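You operate a simulated robot arm through the tools that you are given. There is no shell and no other tool.

Carry out the task below with a simulated robot arm. There is one attempt and no reset: what you move stays moved.

## Task
Draw on the green card with the pen that the pen card names.
Fine: the pattern is set; fit the pen, shut the clamp, load the orange mat, draw, and unload once the screen says done.

Only the result counts: the job must be done as asked and must still hold three seconds after the hand-in. Knocking over, shifting, dropping, spilling or breaking anything else fails it.

## Robot
A 6-joint arm with a two-finger parallel gripper, fixed in place. Base frame: the origin is on the floor under the middle of its stand, x ahead of it, y to its left, z up. Lengths are in cm, angles in rad, forces in N, time in s.
It reaches about 90.4 cm from its shoulder. Its first joint turns from -2.897 to 2.897 rad. Payload 3.91 kg.
The TCP is the grasp point between the finger pads, 3 cm short of the fingertips. In the tool frame z runs along the fingers and y along their closing line. The gripper opens to 11 cm. The fingers are 2 cm wide and 1 cm thick; the gripper's body (4.8 by 11.2 cm) begins 5.5 cm behind the TCP.
Orientation is that of the tool frame in the base frame, as [roll, pitch, yaw] about the fixed x, y, z axes, in that order (R = Rz(yaw) Ry(pitch) Rx(roll)). With the fingers straight down and closing along the base's y, the tool's x points along the base's -x, its y along +y and its z along -z.

## Interface
- The arm moves only by the tool jog_arm. Its argument "plan" is a list of rows, each a list of 3 entries, a list of its own where there are three numbers: the shift along the base's x, y, z in mm, then the turn, a rotation vector about the base's x, y, z in rad, then the gripper command, from -1 (shut) to 1 (fully open), values between in proportion. In form: [[[x, y, z], [wx, wy, wz], gripper], ...]. A call has 1 to 20 rows; each row shifts and turns the commanded pose from where the row before left it. Rows are played at 5 a second. More than 5 cm and 0.15 rad between two rows, or a gripper value outside its range, and nothing of the call is played. Where a pose cannot be reached the arm comes as near as it can. A force on the tool above 50 N (or 10 N above the force at the start of the call, whichever is more), or a blocked arm, ends the call early, and 0.2 s more pass. Each finger travels about 4.5 cm/s and halts on what it meets, pressing with about 30 N; the grip force reading is that of the motor and also rises with nothing between the fingers. The clock runs only during rows and for 0.2 s after the last one: add rows that do not move to give the fingers time. The reply holds the time, the measured pose of the TCP, the force on the tool along the base axes, the opening and the grip force, in the units named above and with some noise, with the torque about the TCP (base axes, N m) and any sound that the robot's microphone picked up, and new pictures: "pictures" is both (left out), scene, wrist or none.
- Cameras (640 x 400 px; columns grow to the right, rows downward): "scene" is fixed at [40.04, 50.02, 165.96]; the picture's right is [-0.34, 0.94, 0.00], its down [0.90, 0.33, -0.30] and it looks along [-0.28, -0.10, -0.95] (base axes); focal length 244 px, centre (320, 200). "wrist" rides on the gripper at [7.1, 2.2, -10.7] in the tool frame; the picture's right is [-0.29, 0.96, 0.00], its down [-0.76, -0.23, -0.61] and it looks along [-0.58, -0.18, 0.79] (tool axes); focal length 243 px, centre (320, 200). There is no depth. A picture from a camera that has moved, and an enlarged one, comes with that camera's place and axes in the base frame and with its lens.
- move_column(by): slides the trunk up (or, below 0, down) by that many cm; the arm rides with it, the base frame stays. It gives what a move gives, with no picture.
- zoom(camera, box): a new picture of the part [left, top, right, bottom] of that camera's present view, enlarged. No time passes.
- job_done(): hands the job in; it is judged then, once.

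Nothing tells you positions but the pictures and the camera data. Unless the task says otherwise, let go and move clear before handing in.

The tools are called after "Call:" as name(argument=value, ...) on one line, values as JSON. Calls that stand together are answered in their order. jog_arm: Moves the arm, as the interface text tells. Its arguments: {"type":"object","properties":{"plan":{"type":"array","items":{"type":"array"}},"pictures":{"type":"string","enum":["both","scene","wrist","none"]}},"required":["plan"]} The other tools are called the same way: move_column (by) moves the trunk up or down; zoom (camera, box) takes an enlarged picture of a part of a camera's view; job_done () hands the job in.

At the start:

```text
clock: 0.0
ee_pos: [10.27, 30.84, 124.67]
tool_rot: [3.141, 0.002, -3.141]
contact_force: [-0.8, -0.1, -0.9]
moment: [0.0, -0.02, 0.0]
opening: 11.0
finger_force: 0.1
trunk travel left (down, up): [-52.5, 6.5]
```

scene: 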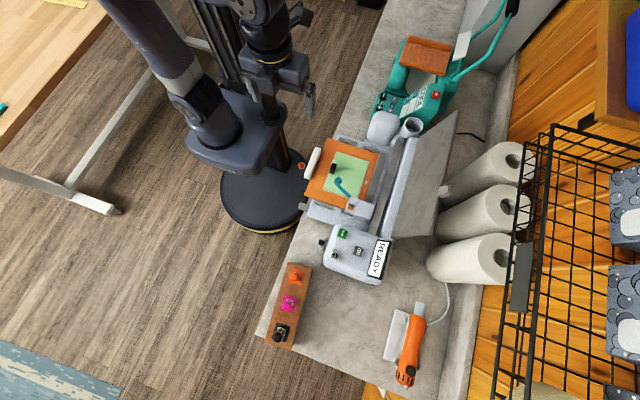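
wrist: 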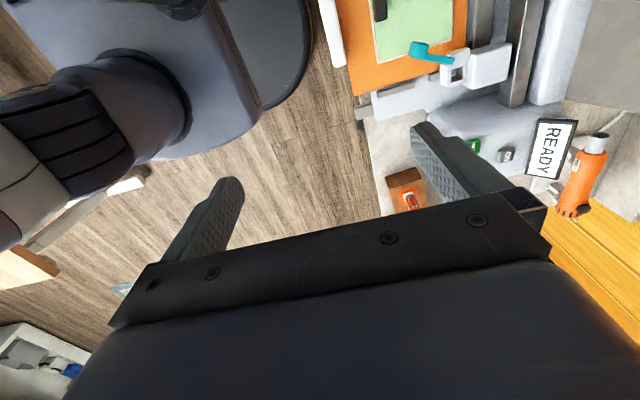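

I see a plotter-like machine on a counter with a READY screen, an orange mat with a green card, a rack of pens (orange, magenta, black) and other items. I'll zoom in before moving to find the pen card, buttons and clamp.

Call:
zoom(camera="scene", box=[290, 120, 410, 220])

Call:
zoom(camera="scene", box=[300, 200, 400, 290])

Call:
zoom(camera="scene", box=[250, 250, 330, 360])

Call:
zoom(camera="scene", box=[360, 20, 480, 150])

Call:
zoom(camera="scene", box=[370, 280, 460, 400])

```text
4.00 times, centred on (350, 170) of scene
camera zoom: at [40.04, 50.02, 165.96], right [-0.34, 0.94, 0.0], down [0.9, 0.33, -0.3], along [-0.28, -0.1, -0.95], focal length 974 px, centre (200, 320)
```

zoom: 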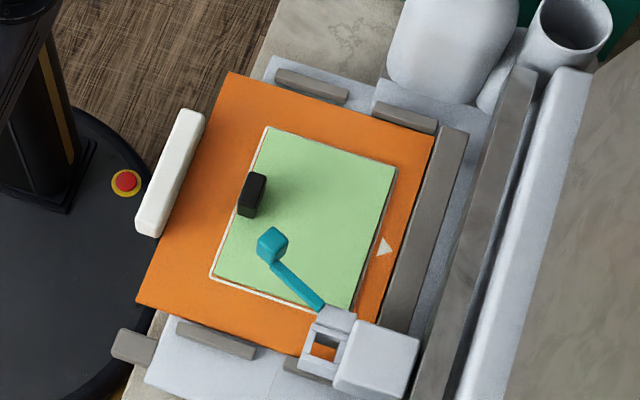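

```text
4.44 times, centred on (350, 245) of scene
camera zoom: at [40.04, 50.02, 165.96], right [-0.34, 0.94, 0.0], down [0.9, 0.33, -0.3], along [-0.28, -0.1, -0.95], focal length 1082 px, centre (187, 0)
```

zoom: 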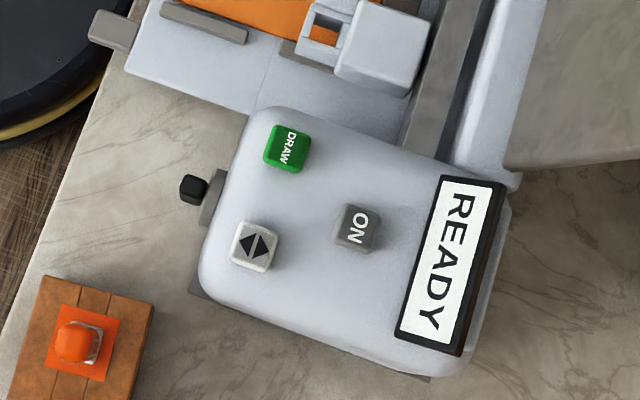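

```text
3.64 times, centred on (290, 305) of scene
camera zoom: at [40.04, 50.02, 165.96], right [-0.34, 0.94, 0.0], down [0.9, 0.33, -0.3], along [-0.28, -0.1, -0.95], focal length 885 px, centre (429, -182)
```

zoom: 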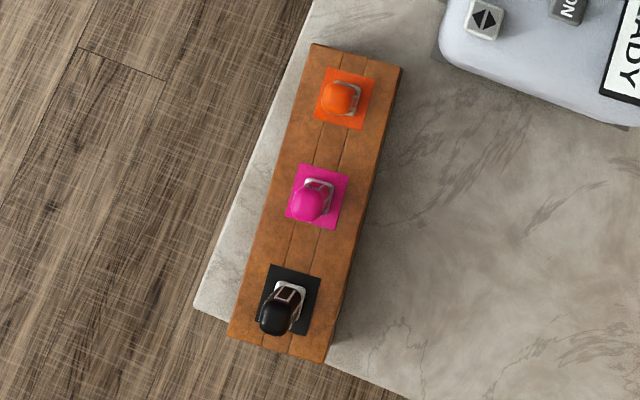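

```text
3.08 times, centred on (420, 85) of scene
camera zoom: at [40.04, 50.02, 165.96], right [-0.34, 0.94, 0.0], down [0.9, 0.33, -0.3], along [-0.28, -0.1, -0.95], focal length 749 px, centre (12, 554)
```

zoom: 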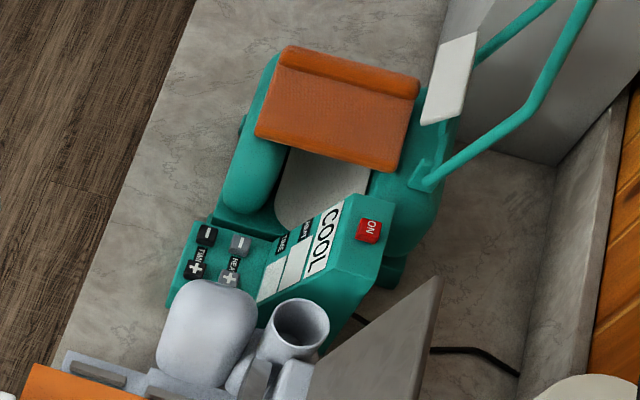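

```text
3.33 times, centred on (415, 340) of scene
camera zoom: at [40.04, 50.02, 165.96], right [-0.34, 0.94, 0.0], down [0.9, 0.33, -0.3], along [-0.28, -0.1, -0.95], focal length 812 px, centre (3, -267)
```

zoom: 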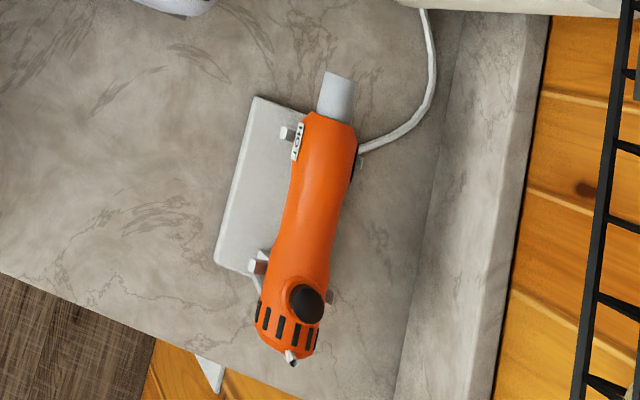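

The machine has buttons DRAW, arrows and ON, a teal clamp lever on the carriage, and the mat. I haven't found the pen card yet, so I'll search the remaining areas of both views.

Call:
zoom(camera="scene", box=[0, 0, 160, 100])

Call:
zoom(camera="scene", box=[0, 100, 160, 230])

Call:
zoom(camera="scene", box=[420, 120, 640, 400])

Call:
zoom(camera="scene", box=[440, 0, 640, 140])

Call:
zoom(camera="wrist", box=[320, 0, 640, 220])

Call:
zoom(camera="wrist", box=[0, 250, 130, 400])

```text
4.00 times, centred on (80, 50) of scene
camera zoom: at [40.04, 50.02, 165.96], right [-0.34, 0.94, 0.0], down [0.9, 0.33, -0.3], along [-0.28, -0.1, -0.95], focal length 974 px, centre (1280, 800)
```

zoom: 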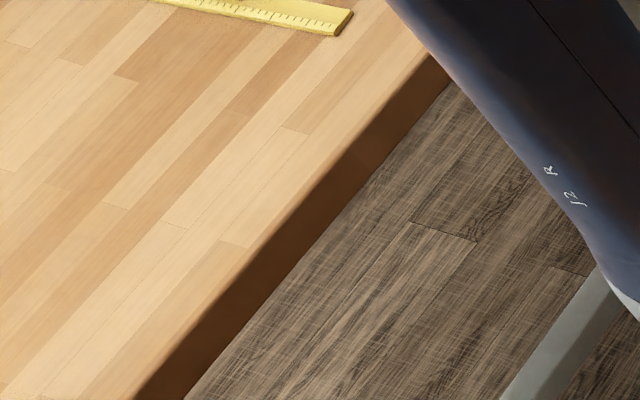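

```text
3.08 times, centred on (80, 165) of scene
camera zoom: at [40.04, 50.02, 165.96], right [-0.34, 0.94, 0.0], down [0.9, 0.33, -0.3], along [-0.28, -0.1, -0.95], focal length 749 px, centre (1058, 308)
```

zoom: 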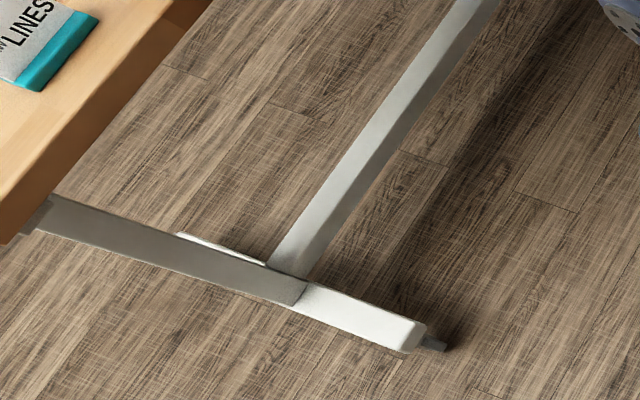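

```text
1.43 times, centred on (530, 260) of scene
camera zoom: at [40.04, 50.02, 165.96], right [-0.34, 0.94, 0.0], down [0.9, 0.33, -0.3], along [-0.28, -0.1, -0.95], focal length 348 px, centre (20, 114)
```

zoom: 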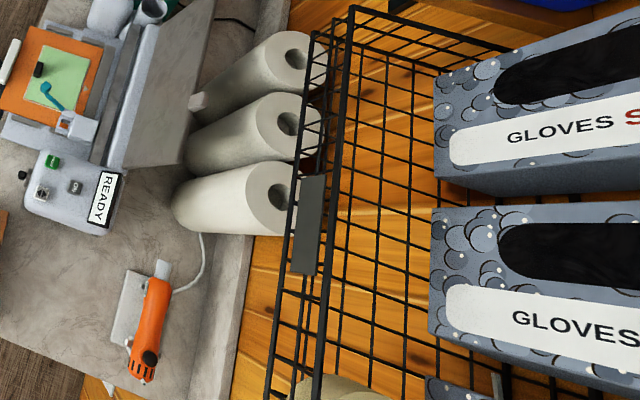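

```text
2.86 times, centred on (540, 70) of scene
camera zoom: at [40.04, 50.02, 165.96], right [-0.34, 0.94, 0.0], down [0.9, 0.33, -0.3], along [-0.28, -0.1, -0.95], focal length 696 px, centre (-309, 571)
```

zoom: 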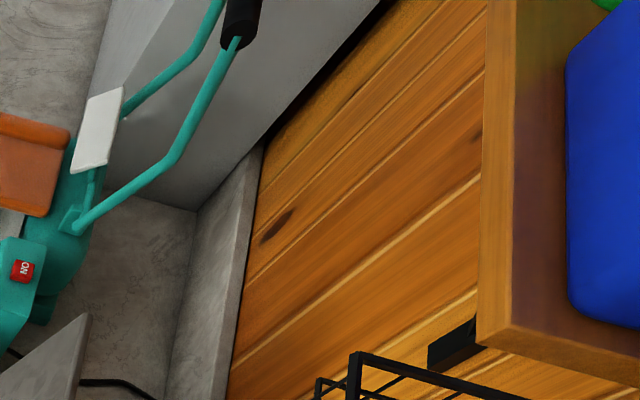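

```text
1.82 times, centred on (480, 110) of wrist
camera zoom: at [3.1, 33.09, 135.46], right [0.29, 0.96, 0.0], down [0.76, -0.23, 0.61], along [0.58, -0.18, -0.79], focal length 441 px, centre (29, 364)
```

zoom: 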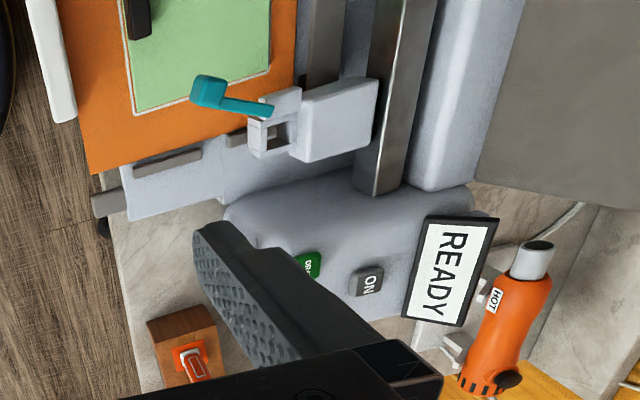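

```text
2.67 times, centred on (65, 325) of wrist
camera zoom: at [3.1, 33.09, 135.46], right [0.29, 0.96, 0.0], down [0.76, -0.23, 0.61], along [0.58, -0.18, -0.79], focal length 647 px, centre (1000, -133)
```

zoom: 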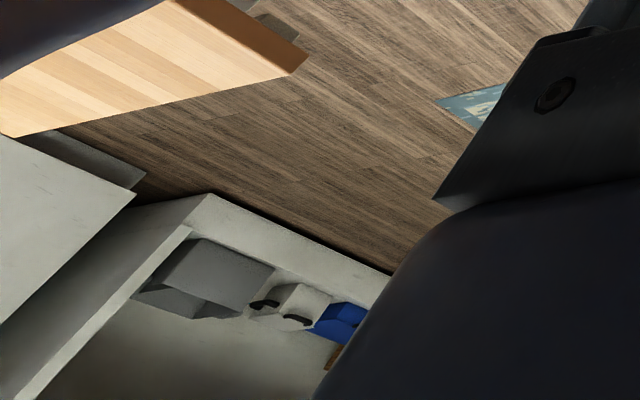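

Part of a card reading "...LINES" shows at the left edge of the scene, probably the pen card on the table to the robot's right. I'll zoom in on it, and on the machine's mat area, before moving the wrist camera.

Call:
zoom(camera="scene", box=[0, 90, 32, 130])

Call:
zoom(camera="scene", box=[325, 155, 380, 215])

Call:
zoom(camera="wrist", box=[340, 0, 540, 120])

Call:
zoom(camera="scene", box=[295, 140, 345, 240])

```text
10.00 times, centred on (16, 110) of scene
camera zoom: at [40.04, 50.02, 165.96], right [-0.34, 0.94, 0.0], down [0.9, 0.33, -0.3], along [-0.28, -0.1, -0.95], focal length 2435 px, centre (3360, 1100)
```

zoom: 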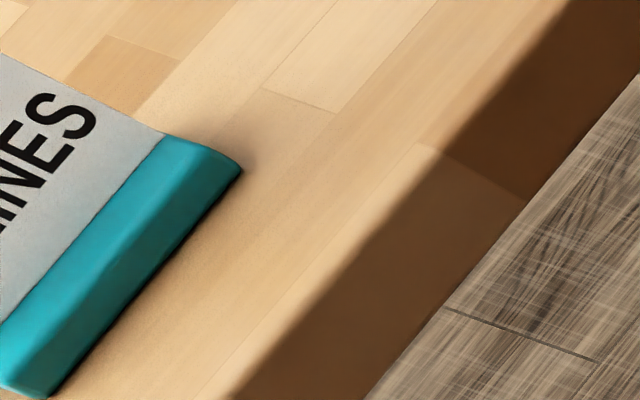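

```text
6.67 times, centred on (352, 185) of scene
camera zoom: at [40.04, 50.02, 165.96], right [-0.34, 0.94, 0.0], down [0.9, 0.33, -0.3], along [-0.28, -0.1, -0.95], focal length 1623 px, centre (103, 300)
```

zoom: 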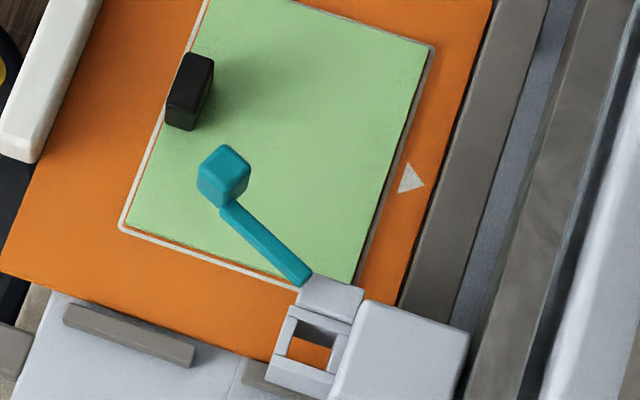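

```text
3.20 times, centred on (440, 60) of wrist
camera zoom: at [3.1, 33.09, 135.46], right [0.29, 0.96, 0.0], down [0.76, -0.23, 0.61], along [0.58, -0.18, -0.79], focal length 776 px, centre (-64, 648)
```

zoom: 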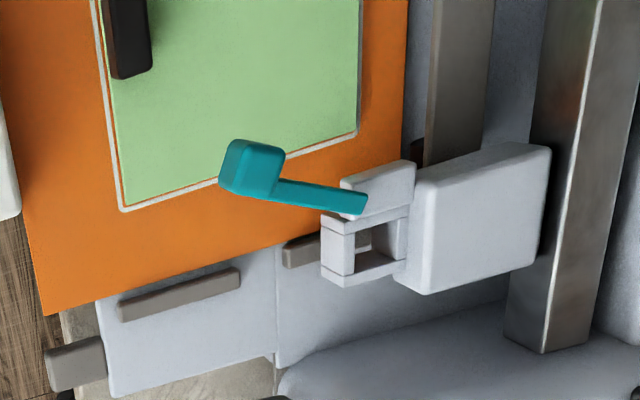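

```text
4.00 times, centred on (320, 190) of scene
camera zoom: at [40.04, 50.02, 165.96], right [-0.34, 0.94, 0.0], down [0.9, 0.33, -0.3], along [-0.28, -0.1, -0.95], focal length 974 px, centre (320, 240)
```

zoom: 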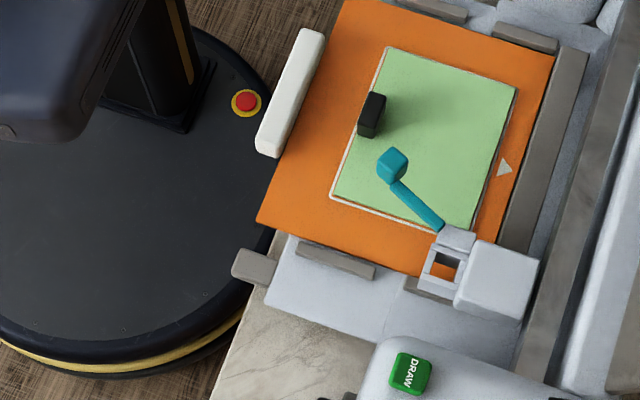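

I take the "…LINES" card to be on the wooden table near (20, -109), to the robot's right. I'll swing the wrist across the front at the same height, yawing about -90°, so its camera looks that way.

Call:
jog_arm(plan=[[[31, -38, 0], [0, 0, -0.098], 1], [[31, -38, 0], [0, 0, -0.098], 1], [[31, -38, 0], [0, 0, -0.098], 1], [[31, -38, 0], [0, 0, -0.098], 1], [[31, -38, 0], [0, 0, -0.098], 1], [[31, -38, 0], [0, 0, -0.098], 1], [[31, -38, 0], [0, 0, -0.098], 1], [[31, -38, 0], [0, 0, -0.098], 1]])

```text
clock: 1.8
ee_pos: [35.04, 0.59, 124.73]
tool_rot: [3.14, 0.0, 2.358]
contact_force: [-0.1, 0.7, -0.8]
moment: [-0.01, -0.01, 0.01]
opening: 11.01
finger_force: 0.2
trunk travel left (down, up): [-52.5, 6.5]
camera wrist: at [31.6, 7.32, 135.59], right [0.88, 0.47, 0.0], down [0.38, -0.7, 0.61], along [0.29, -0.54, -0.79], focal length 243 px, centre (320, 200)
```

scene: 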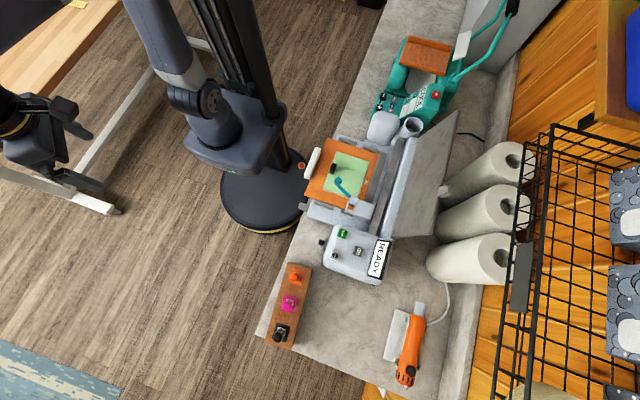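
wrist: 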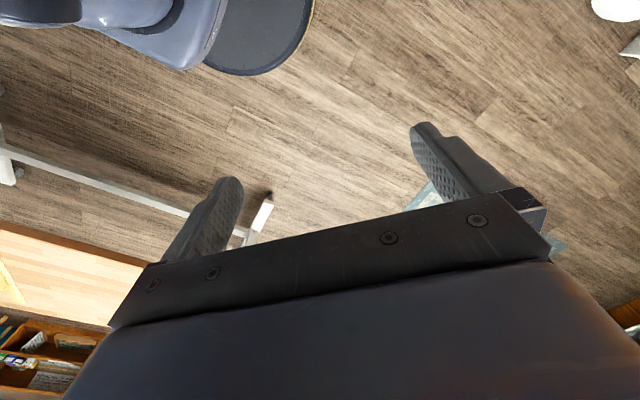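

The wrist camera's lower half is blocked by the gripper, so I need to bring it closer to the wooden table at about z 75. I'll carry on to about (15, -65), facing -y.

Call:
jog_arm(plan=[[[-14, -46, 0], [0, 0, -0.056], 1], [[-14, -46, 0], [0, 0, -0.056], 1], [[-14, -46, 0], [0, 0, -0.056], 1], [[-14, -46, 0], [0, 0, -0.056], 1], [[-14, -46, 0], [0, 0, -0.056], 1], [[-14, -46, 0], [0, 0, -0.056], 1], [[-14, -46, 0], [0, 0, -0.056], 1], [[-14, -46, 0], [0, 0, -0.056], 1], [[-14, -46, 0], [0, 0, -0.056], 1], [[-14, -46, 0], [0, 0, -0.056], 1], [[-14, -46, 0], [0, 0, -0.056], 1], [[-14, -46, 0], [0, 0, -0.056], 1], [[-14, -46, 0], [0, 0, -0.056], 1], [[-14, -46, 0], [0, 0, -0.056], 1]], pictures="wrist")

```text
clock: 4.8
ee_pos: [15.52, -61.99, 120.44]
tool_rot: [3.14, 0.022, 1.575]
contact_force: [-0.5, -1.2, -0.4]
moment: [0.13, 0.0, 0.01]
opening: 10.98
finger_force: 0.1
out of reach, approached as far as the arm can: row 13, 14
trunk travel left (down, up): [-52.5, 6.5]
camera wrist: at [17.58, -54.61, 131.02], right [0.96, -0.29, 0.01], down [-0.23, -0.75, 0.62], along [-0.17, -0.6, -0.78], focal length 243 px, centre (320, 200)
```

wrist: 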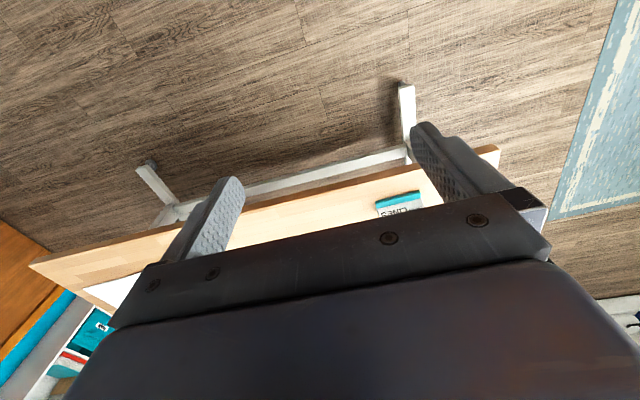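

The card is visible between the fingers but mostly hidden behind the gripper body. I'll tilt the fingers outward (about -x by roughly 0.6 rad), which moves the card higher in the picture.

Call:
jog_arm(plan=[[[0, 0, 0], [-0.12, 0, 0], 1], [[0, 0, 0], [-0.12, 0, 0], 1], [[0, 0, 0], [-0.12, 0, 0], 1], [[0, 0, 0], [-0.12, 0, 0], 1], [[0, 0, 0], [-0.12, 0, 0], 1], [[0, 0, 0], [0, 0, 0], 1]], pictures="wrist")

```text
clock: 6.2
ee_pos: [15.51, -61.52, 120.69]
tool_rot: [-3.139, 0.601, 1.576]
contact_force: [0.3, 1.3, 1.8]
moment: [-0.05, 0.0, 0.0]
opening: 10.99
finger_force: 0.0
trunk travel left (down, up): [-52.5, 6.5]
camera wrist: at [17.71, -49.5, 125.6], right [0.96, -0.24, 0.16], down [-0.23, -0.28, 0.93], along [-0.17, -0.93, -0.33], focal length 243 px, centre (320, 200)
```

wrist: 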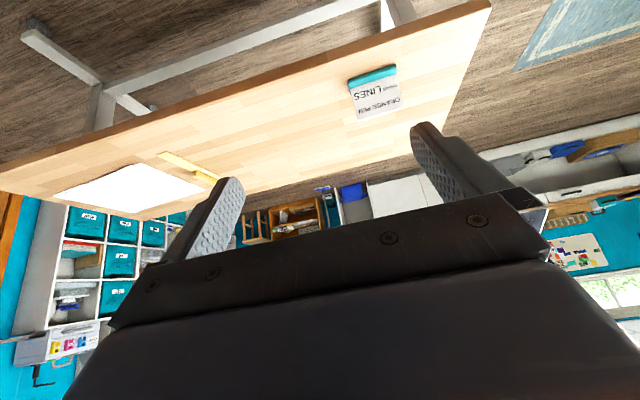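

The card is now in clear view, upside down in the picture. I'll zoom in to read it.

Call:
zoom(camera="wrist", box=[335, 55, 415, 125])

Call:
zoom(camera="wrist", box=[340, 75, 410, 120])

Call:
zoom(camera="wrist", box=[0, 120, 220, 250])

Call:
zoom(camera="wrist", box=[540, 220, 640, 300])

```text
5.71 times, centred on (375, 90) of wrist
camera zoom: at [17.71, -49.5, 125.6], right [0.96, -0.24, 0.16], down [-0.23, -0.28, 0.93], along [-0.17, -0.93, -0.33], focal length 1386 px, centre (6, 829)
```

zoom: 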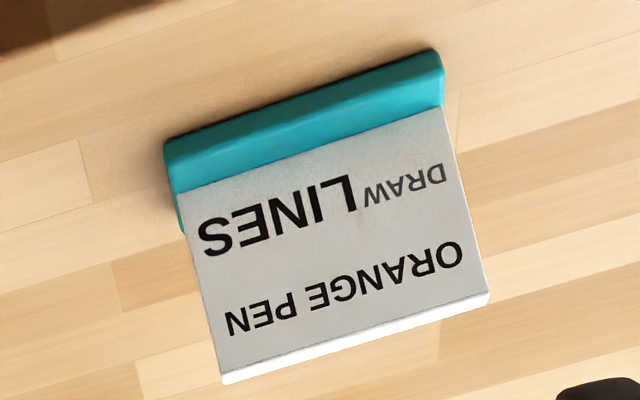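

```text
8.89 times, centred on (375, 98) of wrist
camera zoom: at [17.71, -49.5, 125.6], right [0.96, -0.24, 0.16], down [-0.23, -0.28, 0.93], along [-0.17, -0.93, -0.33], focal length 2157 px, centre (-169, 1111)
```

zoom: 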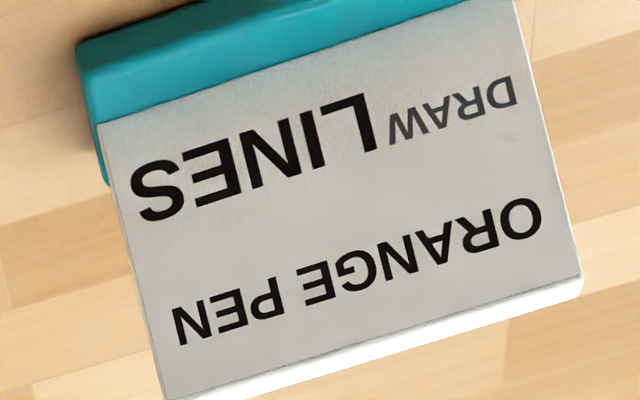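

```text
2.91 times, centred on (110, 185) of wrist
camera zoom: at [17.71, -49.5, 125.6], right [0.96, -0.24, 0.16], down [-0.23, -0.28, 0.93], along [-0.17, -0.93, -0.33], focal length 706 px, centre (931, 244)
```

zoom: 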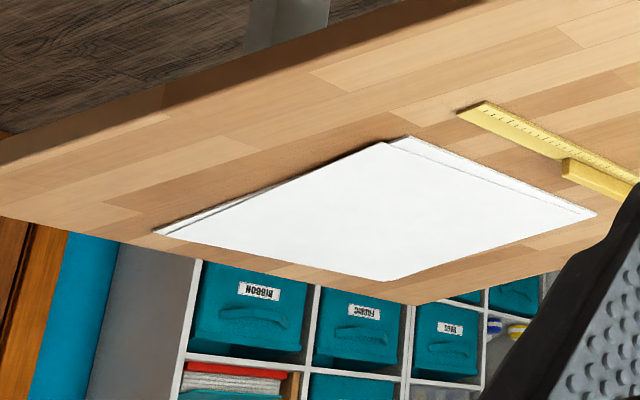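

```text
5.00 times, centred on (590, 260) of wrist
camera zoom: at [17.71, -49.5, 125.6], right [0.96, -0.24, 0.16], down [-0.23, -0.28, 0.93], along [-0.17, -0.93, -0.33], focal length 1213 px, centre (-1030, -100)
```

zoom: 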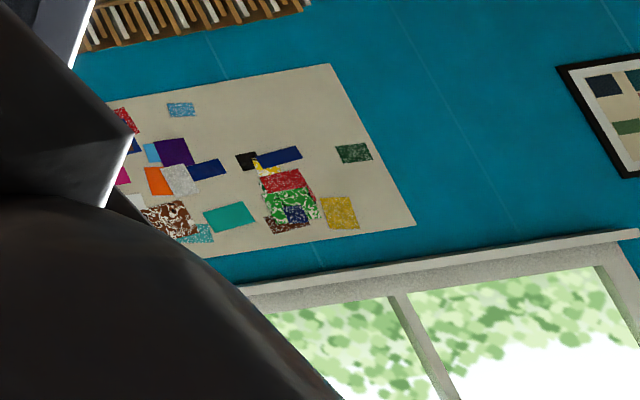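

The card says ORANGE PEN (draw LINES). I'll untilt and swing back in front of the robot, turning the wrist to face +y toward the counter, to inspect the pens and the machine up close.

Call:
jog_arm(plan=[[[24, 43, 0], [0.12, 0, 0], 1], [[24, 43, 0], [0.12, 0, 0], 1], [[24, 43, 0], [0.12, 0, 0], 1], [[24, 43, 0], [0.12, 0, 0], 1], [[24, 43, 0], [0.12, 0, 0], 1], [[24, 43, 0], [0, 0, 0.131], 1], [[24, 43, 0], [0, 0, 0.131], 1], [[24, 43, 0], [0, 0, 0.131], 1], [[24, 43, 0], [0, 0, 0.131], 1], [[24, 43, 0], [0, 0, 0.131], 1], [[0, 43, 5], [0, 0, 0.131], 1], [[0, 43, 5], [0, 0, 0.131], 1], [[0, 43, 5], [0, 0, 0.131], 1], [[0, 43, 5], [0, 0, 0.131], 1], [[0, 43, 5], [0, 0, 0.131], 1], [[0, 43, 5], [0, 0, 0.131], 1], [[0, 43, 5], [0, 0, 0.131], 1], [[0, 43, 5], [0, 0, 0.131], 1]], pictures="both")

```text
clock: 10.0
ee_pos: [39.6, 15.95, 124.41]
tool_rot: [-3.141, -0.001, -3.003]
contact_force: [0.5, -0.2, 0.8]
moment: [0.02, 0.01, 0.04]
opening: 11.0
finger_force: 0.1
trunk travel left (down, up): [-52.5, 6.5]
camera wrist: at [32.25, 17.16, 135.15], right [0.15, 0.99, 0.0], down [0.78, -0.12, 0.61], along [0.6, -0.09, -0.79], focal length 243 px, centre (320, 200)
```

scene: 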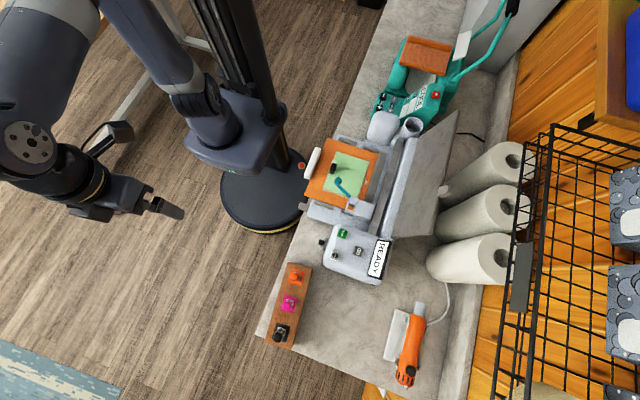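
wrist: 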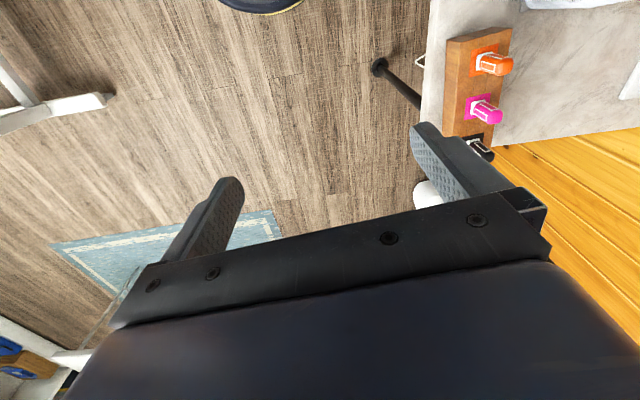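

I'm past the front now and the pens are visible. I'll complete the yaw toward +y and look at the rack and the machine from about (33, 30).

Call:
jog_arm(plan=[[[-7, 12, 0], [0, 0, 0.13], 1], [[-7, 12, 0], [0, 0, 0.13], 1], [[-7, 12, 0], [0, 0, 0.13], 1], [[-7, 12, 0], [0, 0, 0.13], 1], [[-7, 12, 0], [0, 0, 0.13], 1], [[-7, 12, 0], [0, 0, 0.13], 1], [[-7, 12, 0], [0, 0, 0.13], 1], [[-7, 12, 0], [0, 0, 0.13], 1], [[-7, 12, 0], [0, 0, 0.13], 1], [[-7, 12, 0], [0, 0, 0.13], 1], [[-7, 12, 0], [0, 0, 0.131], 1]], pictures="wrist")

```text
clock: 12.4
ee_pos: [31.82, 29.09, 124.61]
tool_rot: [-3.141, 0.0, -1.571]
contact_force: [0.7, 0.3, -0.6]
moment: [-0.03, 0.01, -0.01]
opening: 11.0
finger_force: 0.1
trunk travel left (down, up): [-52.5, 6.5]
camera wrist: at [29.7, 22.03, 135.47], right [-0.96, 0.29, 0.0], down [0.23, 0.76, 0.61], along [0.18, 0.58, -0.79], focal length 243 px, centre (320, 200)
```

wrist: 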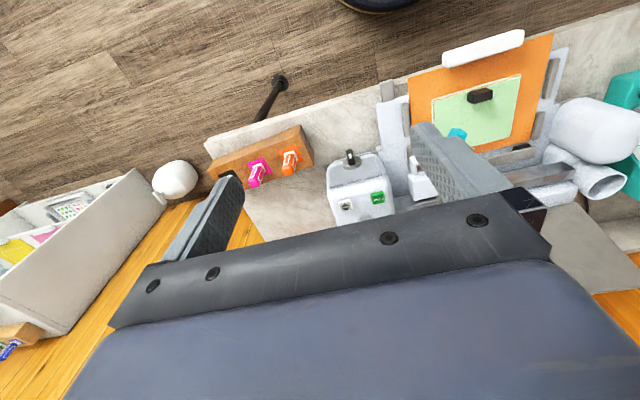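

Call:
zoom(camera="wrist", box=[400, 20, 600, 160])

Call:
zoom(camera="wrist", box=[300, 120, 440, 220])

Call:
zoom(camera="wrist", box=[200, 120, 320, 200])

```text
2.86 times, centred on (500, 90) of wrist
camera zoom: at [29.7, 22.03, 135.47], right [-0.96, 0.29, 0.0], down [0.23, 0.76, 0.61], along [0.18, 0.58, -0.79], focal length 693 px, centre (-194, 514)
```

zoom: 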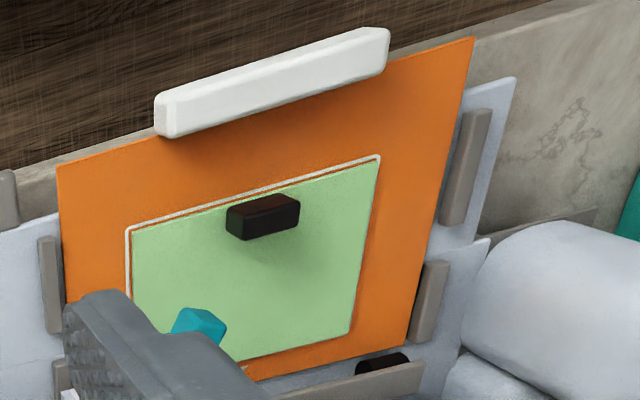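

```text
4.00 times, centred on (370, 170) of wrist
camera zoom: at [29.7, 22.03, 135.47], right [-0.96, 0.29, 0.0], down [0.23, 0.76, 0.61], along [0.18, 0.58, -0.79], focal length 970 px, centre (120, 320)
```

zoom: 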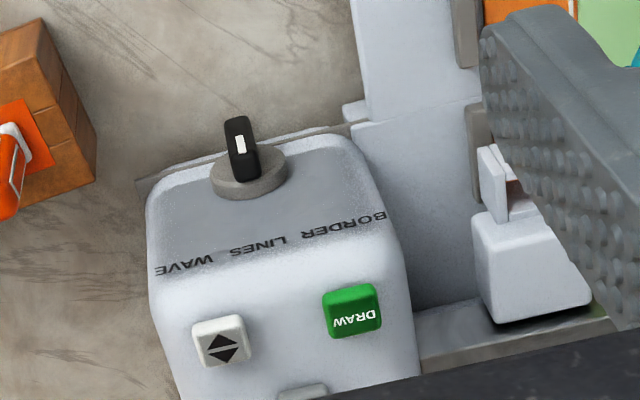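

```text
5.00 times, centred on (260, 160) of wrist
camera zoom: at [29.7, 22.03, 135.47], right [-0.96, 0.29, 0.0], down [0.23, 0.76, 0.61], along [0.18, 0.58, -0.79], focal length 1213 px, centre (620, 400)
```

zoom: 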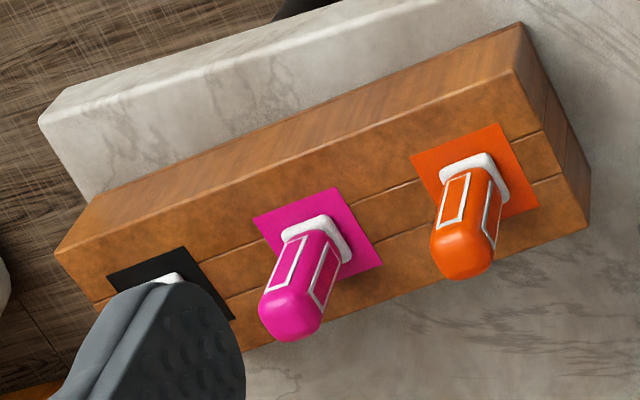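

The pattern knob already points to LINES, and DRAW and the load/unload arrow button are clear. I'll lower the trunk 15 cm for closer views; the hand is over open floor in front of the counter.

Call:
move_column(by=-15)

Call:
jog_arm(plan=[[[0, 0, 0], [0, 0, 0], 1]], pictures="both")

```text
clock: 14.2
ee_pos: [31.8, 29.08, 109.56]
tool_rot: [3.141, 0.001, -1.572]
contact_force: [0.8, -0.6, -0.5]
moment: [-0.01, 0.0, 0.0]
opening: 11.01
finger_force: 0.0
trunk travel left (down, up): [-37.5, 21.5]
```

```text
clock: 14.6
ee_pos: [31.79, 29.05, 109.54]
tool_rot: [-3.142, -0.001, -1.573]
contact_force: [-0.1, -0.1, -0.3]
moment: [-0.03, -0.04, -0.03]
opening: 11.01
finger_force: 0.2
trunk travel left (down, up): [-37.5, 21.5]
camera wrist: at [29.69, 22.02, 120.47], right [-0.96, 0.29, 0.0], down [0.23, 0.76, 0.61], along [0.18, 0.58, -0.79], focal length 243 px, centre (320, 200)
```

scene: 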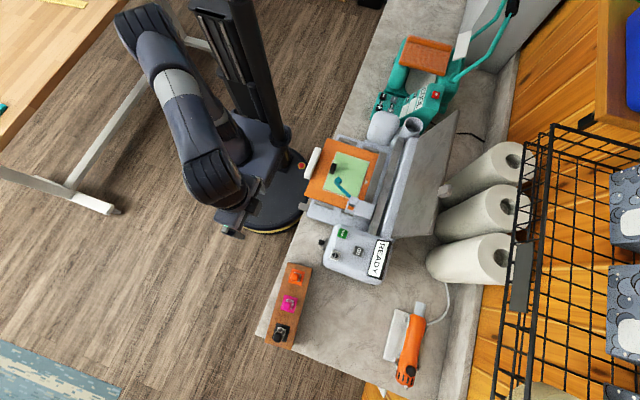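
wrist: 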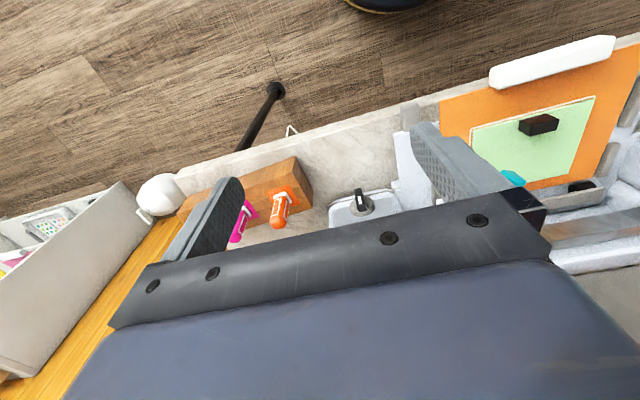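

Closer now. I'll zoom on the pens, the pen clamp and the mat from here.

Call:
zoom(camera="wrist", box=[170, 140, 330, 250])

Call:
zoom(camera="wrist", box=[430, 20, 640, 220])

```text
3.64 times, centred on (250, 195) of wrist
camera zoom: at [29.69, 22.02, 120.47], right [-0.96, 0.29, 0.0], down [0.23, 0.76, 0.61], along [0.18, 0.58, -0.79], focal length 882 px, centre (574, 218)
```

zoom: 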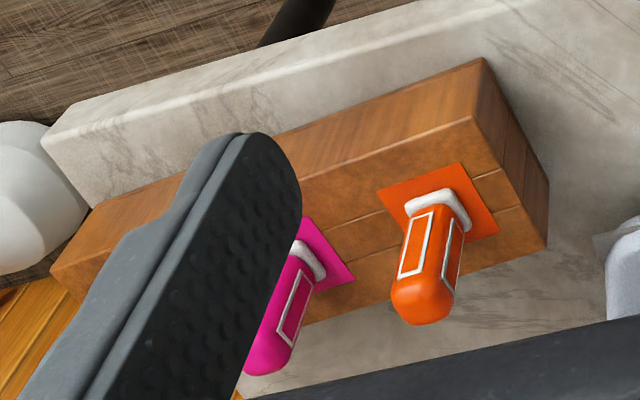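

```text
2.00 times, centred on (535, 120) of wrist
camera zoom: at [29.69, 22.02, 120.47], right [-0.96, 0.29, 0.0], down [0.23, 0.76, 0.61], along [0.18, 0.58, -0.79], focal length 485 px, centre (-110, 360)
```

zoom: 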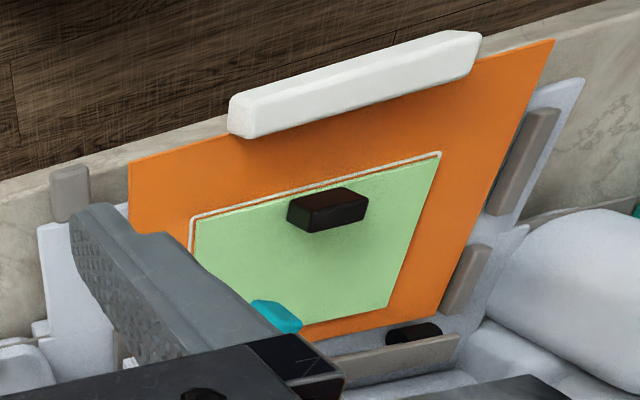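

By triangulation the orange pen is at about (42.9, 43.7) with its top at z 94, the clamp ring at about (17, 52, 92), and the mat surface at z 87. I'll move the camera above the carriage, staying well over it, to study the clamp lever.

Call:
jog_arm(plan=[[[-16, 20, 3], [0, 0, 0], 1], [[-16, 20, 3], [0, 0, 0], 1], [[-16, 20, 3], [0, 0, 0], 1], [[-16, 20, 3], [0, 0, 0], 1], [[-16, 20, 3], [0, 0, 0], 1], [[-16, 20, 3], [0, 0, 0], 1], [[-16, 20, 3], [0, 0, 0], 1], [[-16, 20, 3], [0, 0, 0], 1]], pictures="wrist")

```text
clock: 16.4
ee_pos: [19.17, 45.26, 111.99]
tool_rot: [3.141, 0.0, -1.575]
contact_force: [-1.0, -0.4, 0.1]
moment: [-0.01, 0.01, 0.0]
opening: 11.01
finger_force: 0.2
trunk travel left (down, up): [-37.5, 21.5]
camera wrist: at [16.96, 38.09, 122.8], right [-0.96, 0.29, 0.0], down [0.23, 0.76, 0.61], along [0.18, 0.58, -0.79], focal length 243 px, centre (320, 200)
```

wrist: 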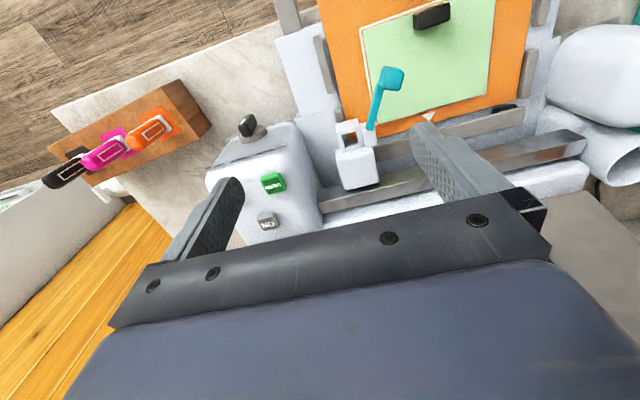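

Call:
zoom(camera="wrist", box=[310, 50, 450, 200])

Call:
zoom(camera="wrist", box=[320, 0, 560, 150])

Call:
zoom(camera="wrist", box=[200, 100, 330, 240])

Call:
zoom(camera="wrist", box=[40, 70, 220, 200])

```text
2.67 times, centred on (380, 125) of wrist
camera zoom: at [16.96, 38.09, 122.8], right [-0.96, 0.29, 0.0], down [0.23, 0.76, 0.61], along [0.18, 0.58, -0.79], focal length 647 px, centre (160, 400)
```

zoom: 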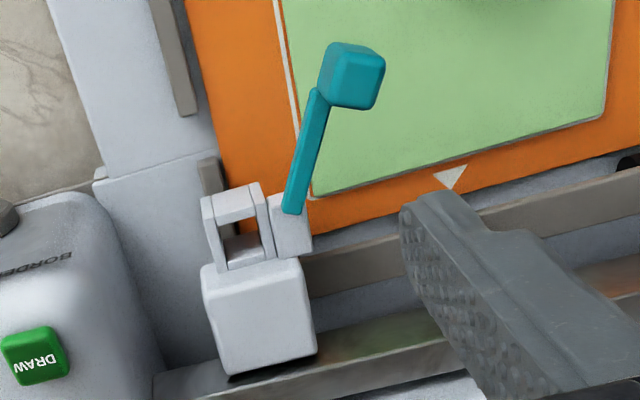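

```text
2.67 times, centred on (440, 75) of wrist
camera zoom: at [16.96, 38.09, 122.8], right [-0.96, 0.29, 0.0], down [0.23, 0.76, 0.61], along [0.18, 0.58, -0.79], focal length 647 px, centre (0, 533)
```

zoom: 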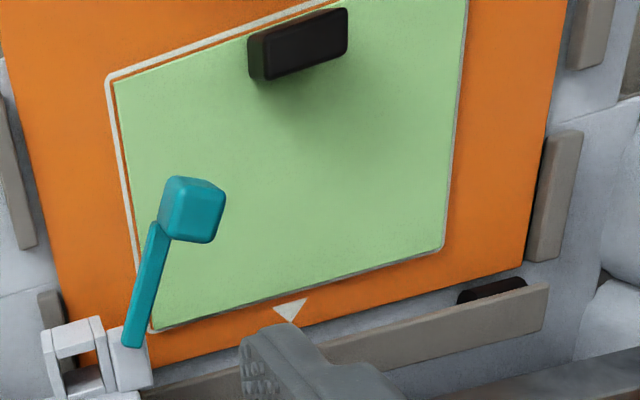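

```text
2.86 times, centred on (265, 170) of wrist
camera zoom: at [16.96, 38.09, 122.8], right [-0.96, 0.29, 0.0], down [0.23, 0.76, 0.61], along [0.18, 0.58, -0.79], focal length 693 px, centre (477, 286)
```

zoom: 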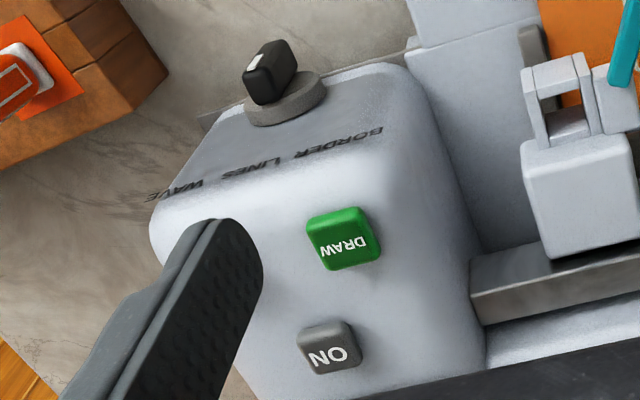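

```text
3.08 times, centred on (130, 135) of wrist
camera zoom: at [16.96, 38.09, 122.8], right [-0.96, 0.29, 0.0], down [0.23, 0.76, 0.61], along [0.18, 0.58, -0.79], focal length 746 px, centre (905, 400)
```

zoom: 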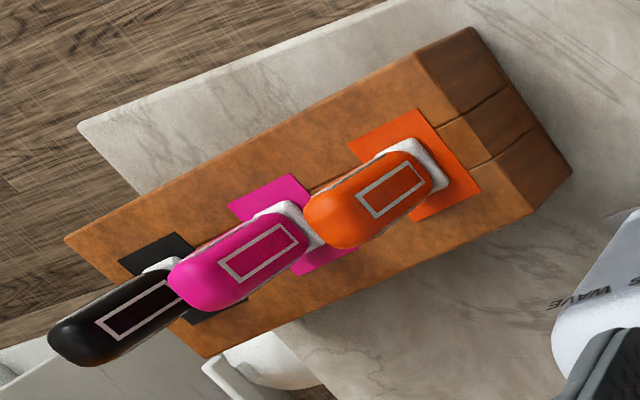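

The clamp is a hollow frame at about (17, 52). Its teal lever is pivoted at about (14.4, 51, 93), and the handle cube is at about (11.4, 45.5, 95). I'll back off and tilt for a lower frontal view to understand how it closes.

Call:
jog_arm(plan=[[[0, -16, -12], [0.1, 0, 0], 1], [[0, -16, -12], [0.1, 0, 0], 1], [[0, -16, -12], [0.1, 0, 0], 1], [[0, -16, -12], [0.1, 0, 0], 1], [[0, -16, -12], [0.1, 0, 0], 1], [[0, -16, -12], [0.1, 0, 0], 1], [[0, -16, -12], [0.1, 0, 0], 1]], pictures="wrist")

```text
clock: 17.9
ee_pos: [18.85, 34.09, 103.67]
tool_rot: [3.141, 0.702, -1.572]
contact_force: [-0.2, 0.3, -0.3]
moment: [-0.01, 0.0, 0.0]
opening: 11.01
finger_force: 0.1
trunk travel left (down, up): [-37.5, 21.5]
camera wrist: at [16.73, 21.69, 107.4], right [-0.96, 0.22, 0.19], down [0.23, 0.19, 0.95], along [0.18, 0.96, -0.23], focal length 243 px, centre (320, 200)
```

wrist: 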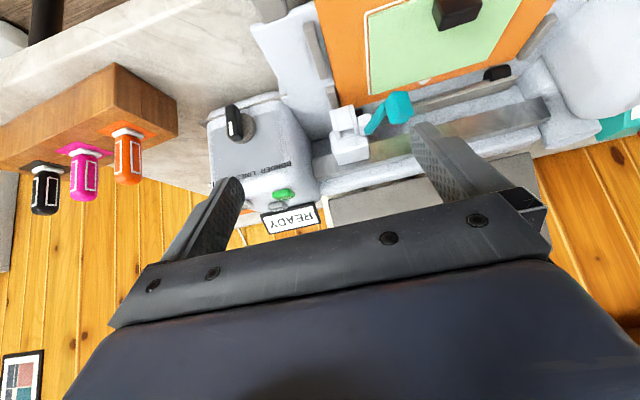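

Call:
zoom(camera="wrist", box=[320, 70, 430, 180])

Call:
zoom(camera="wrist", box=[20, 60, 190, 230])

Call:
zoom(camera="wrist", box=[330, 0, 560, 130])

Call:
zoom(camera="wrist", box=[200, 80, 330, 240])

```text
3.64 times, centred on (375, 125) of wrist
camera zoom: at [16.73, 21.69, 107.4], right [-0.96, 0.22, 0.19], down [0.23, 0.19, 0.95], along [0.18, 0.96, -0.23], focal length 882 px, centre (120, 473)
```

zoom: 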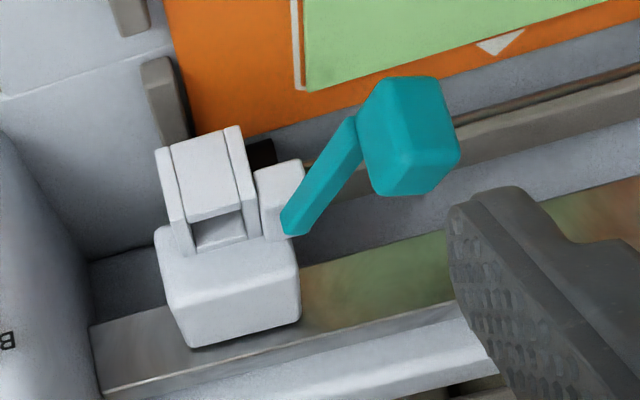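

```text
2.35 times, centred on (105, 145) of wrist
camera zoom: at [16.73, 21.69, 107.4], right [-0.96, 0.22, 0.19], down [0.23, 0.19, 0.95], along [0.18, 0.96, -0.23], focal length 571 px, centre (826, 329)
```

zoom: 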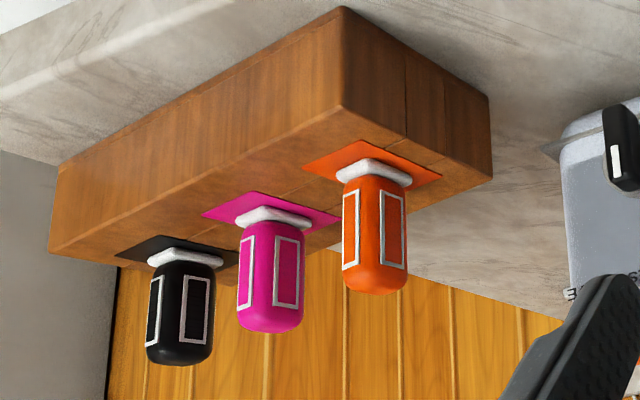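

```text
2.78 times, centred on (445, 65) of wrist
camera zoom: at [16.73, 21.69, 107.4], right [-0.96, 0.22, 0.19], down [0.23, 0.19, 0.95], along [0.18, 0.96, -0.23], focal length 675 px, centre (-28, 576)
```

zoom: 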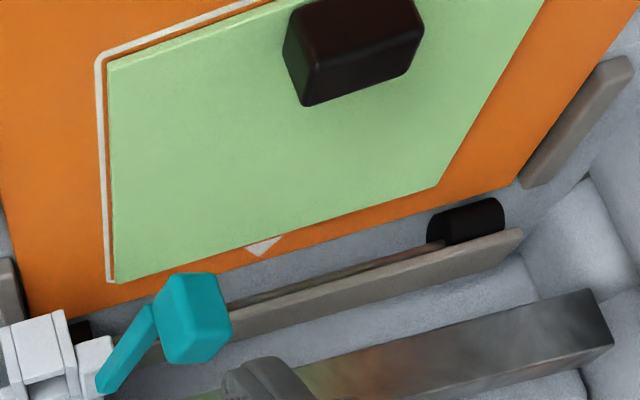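

```text
2.50 times, centred on (265, 160) of wrist
camera zoom: at [16.73, 21.69, 107.4], right [-0.96, 0.22, 0.19], down [0.23, 0.19, 0.95], along [0.18, 0.96, -0.23], focal length 606 px, centre (458, 300)
```

zoom: 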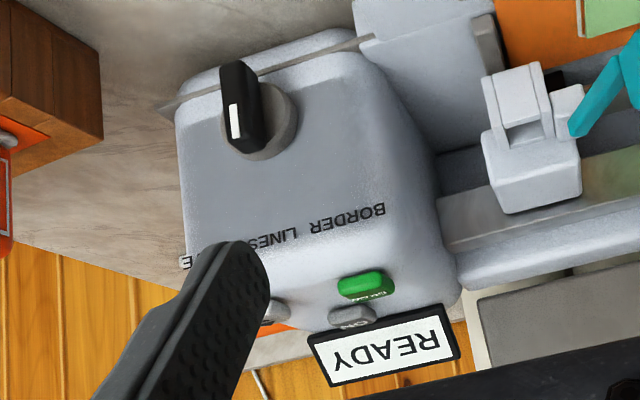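

The frame has its slot at the front of the carriage with the lever pivoted on its -x side, and the mat's leading edge lies just short of two black rollers. I'll move left to examine the mat's white bar and black block.

Call:
jog_arm(plan=[[[-34, -8, -8], [0, 0, 0], 1], [[-34, -8, -8], [0, 0, 0], 1], [[-34, -8, -8], [0, 0, 0], 1], [[-34, -8, -8], [0, 0, 0], 1]], pictures="wrist")

```text
clock: 18.9
ee_pos: [5.57, 30.99, 100.43]
tool_rot: [3.139, 0.701, -1.572]
contact_force: [0.1, -0.3, 0.0]
moment: [0.04, 0.05, 0.03]
opening: 11.0
finger_force: 0.0
trunk travel left (down, up): [-37.5, 21.5]
camera wrist: at [3.39, 18.53, 104.12], right [-0.96, 0.22, 0.19], down [0.23, 0.19, 0.95], along [0.18, 0.96, -0.23], focal length 243 px, centre (320, 200)
```

wrist: 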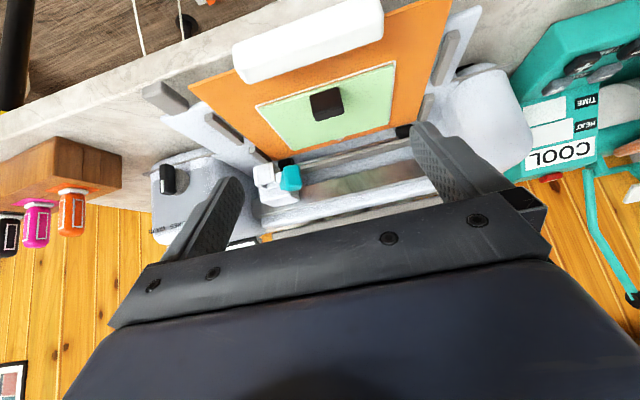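

Call:
zoom(camera="wrist", box=[180, 0, 460, 170])

Call:
zoom(camera="wrist", box=[240, 130, 420, 220])

Call:
zoom(camera="wrist", box=[290, 60, 360, 130])

Call:
zoom(camera="wrist", box=[240, 145, 320, 210])

```text
2.29 times, centred on (320, 85) of wrist
camera zoom: at [3.39, 18.53, 104.12], right [-0.96, 0.22, 0.19], down [0.23, 0.19, 0.95], along [0.18, 0.96, -0.23], focal length 555 px, centre (320, 463)
```

zoom: 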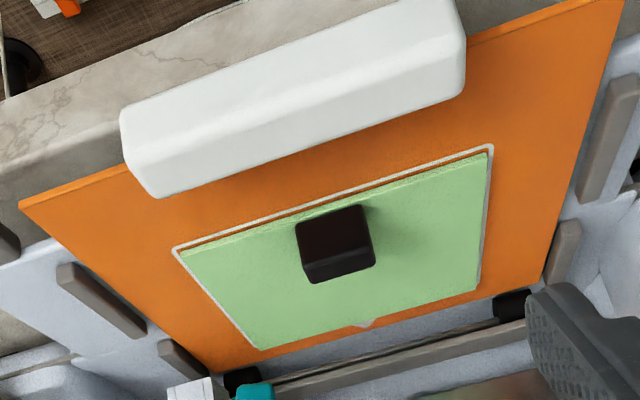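

```text
3.56 times, centred on (330, 175) of wrist
camera zoom: at [3.39, 18.53, 104.12], right [-0.96, 0.22, 0.19], down [0.23, 0.19, 0.95], along [0.18, 0.96, -0.23], focal length 863 px, centre (284, 289)
```

zoom: 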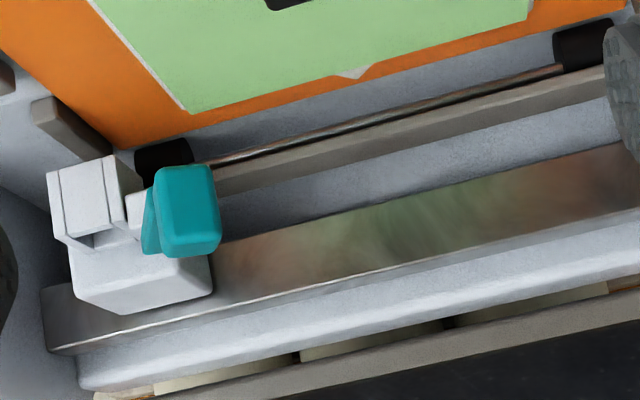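

```text
5.71 times, centred on (325, 95) of wrist
camera zoom: at [3.39, 18.53, 104.12], right [-0.96, 0.22, 0.19], down [0.23, 0.19, 0.95], along [0.18, 0.96, -0.23], focal length 1386 px, centre (291, 800)
```

zoom: 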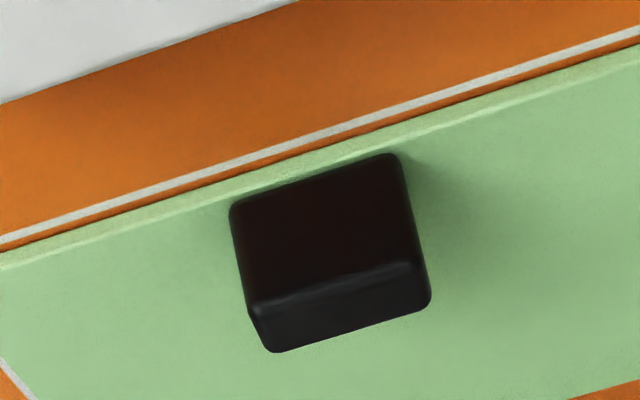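

```text
6.15 times, centred on (280, 178) of wrist
camera zoom: at [3.39, 18.53, 104.12], right [-0.96, 0.22, 0.19], down [0.23, 0.19, 0.95], along [0.18, 0.96, -0.23], focal length 1493 px, centre (566, 338)
```

zoom: 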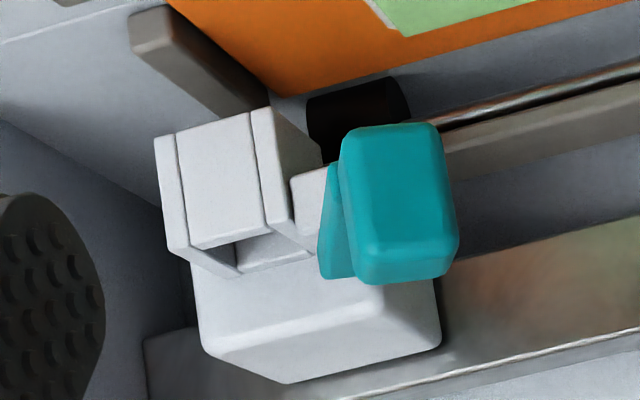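

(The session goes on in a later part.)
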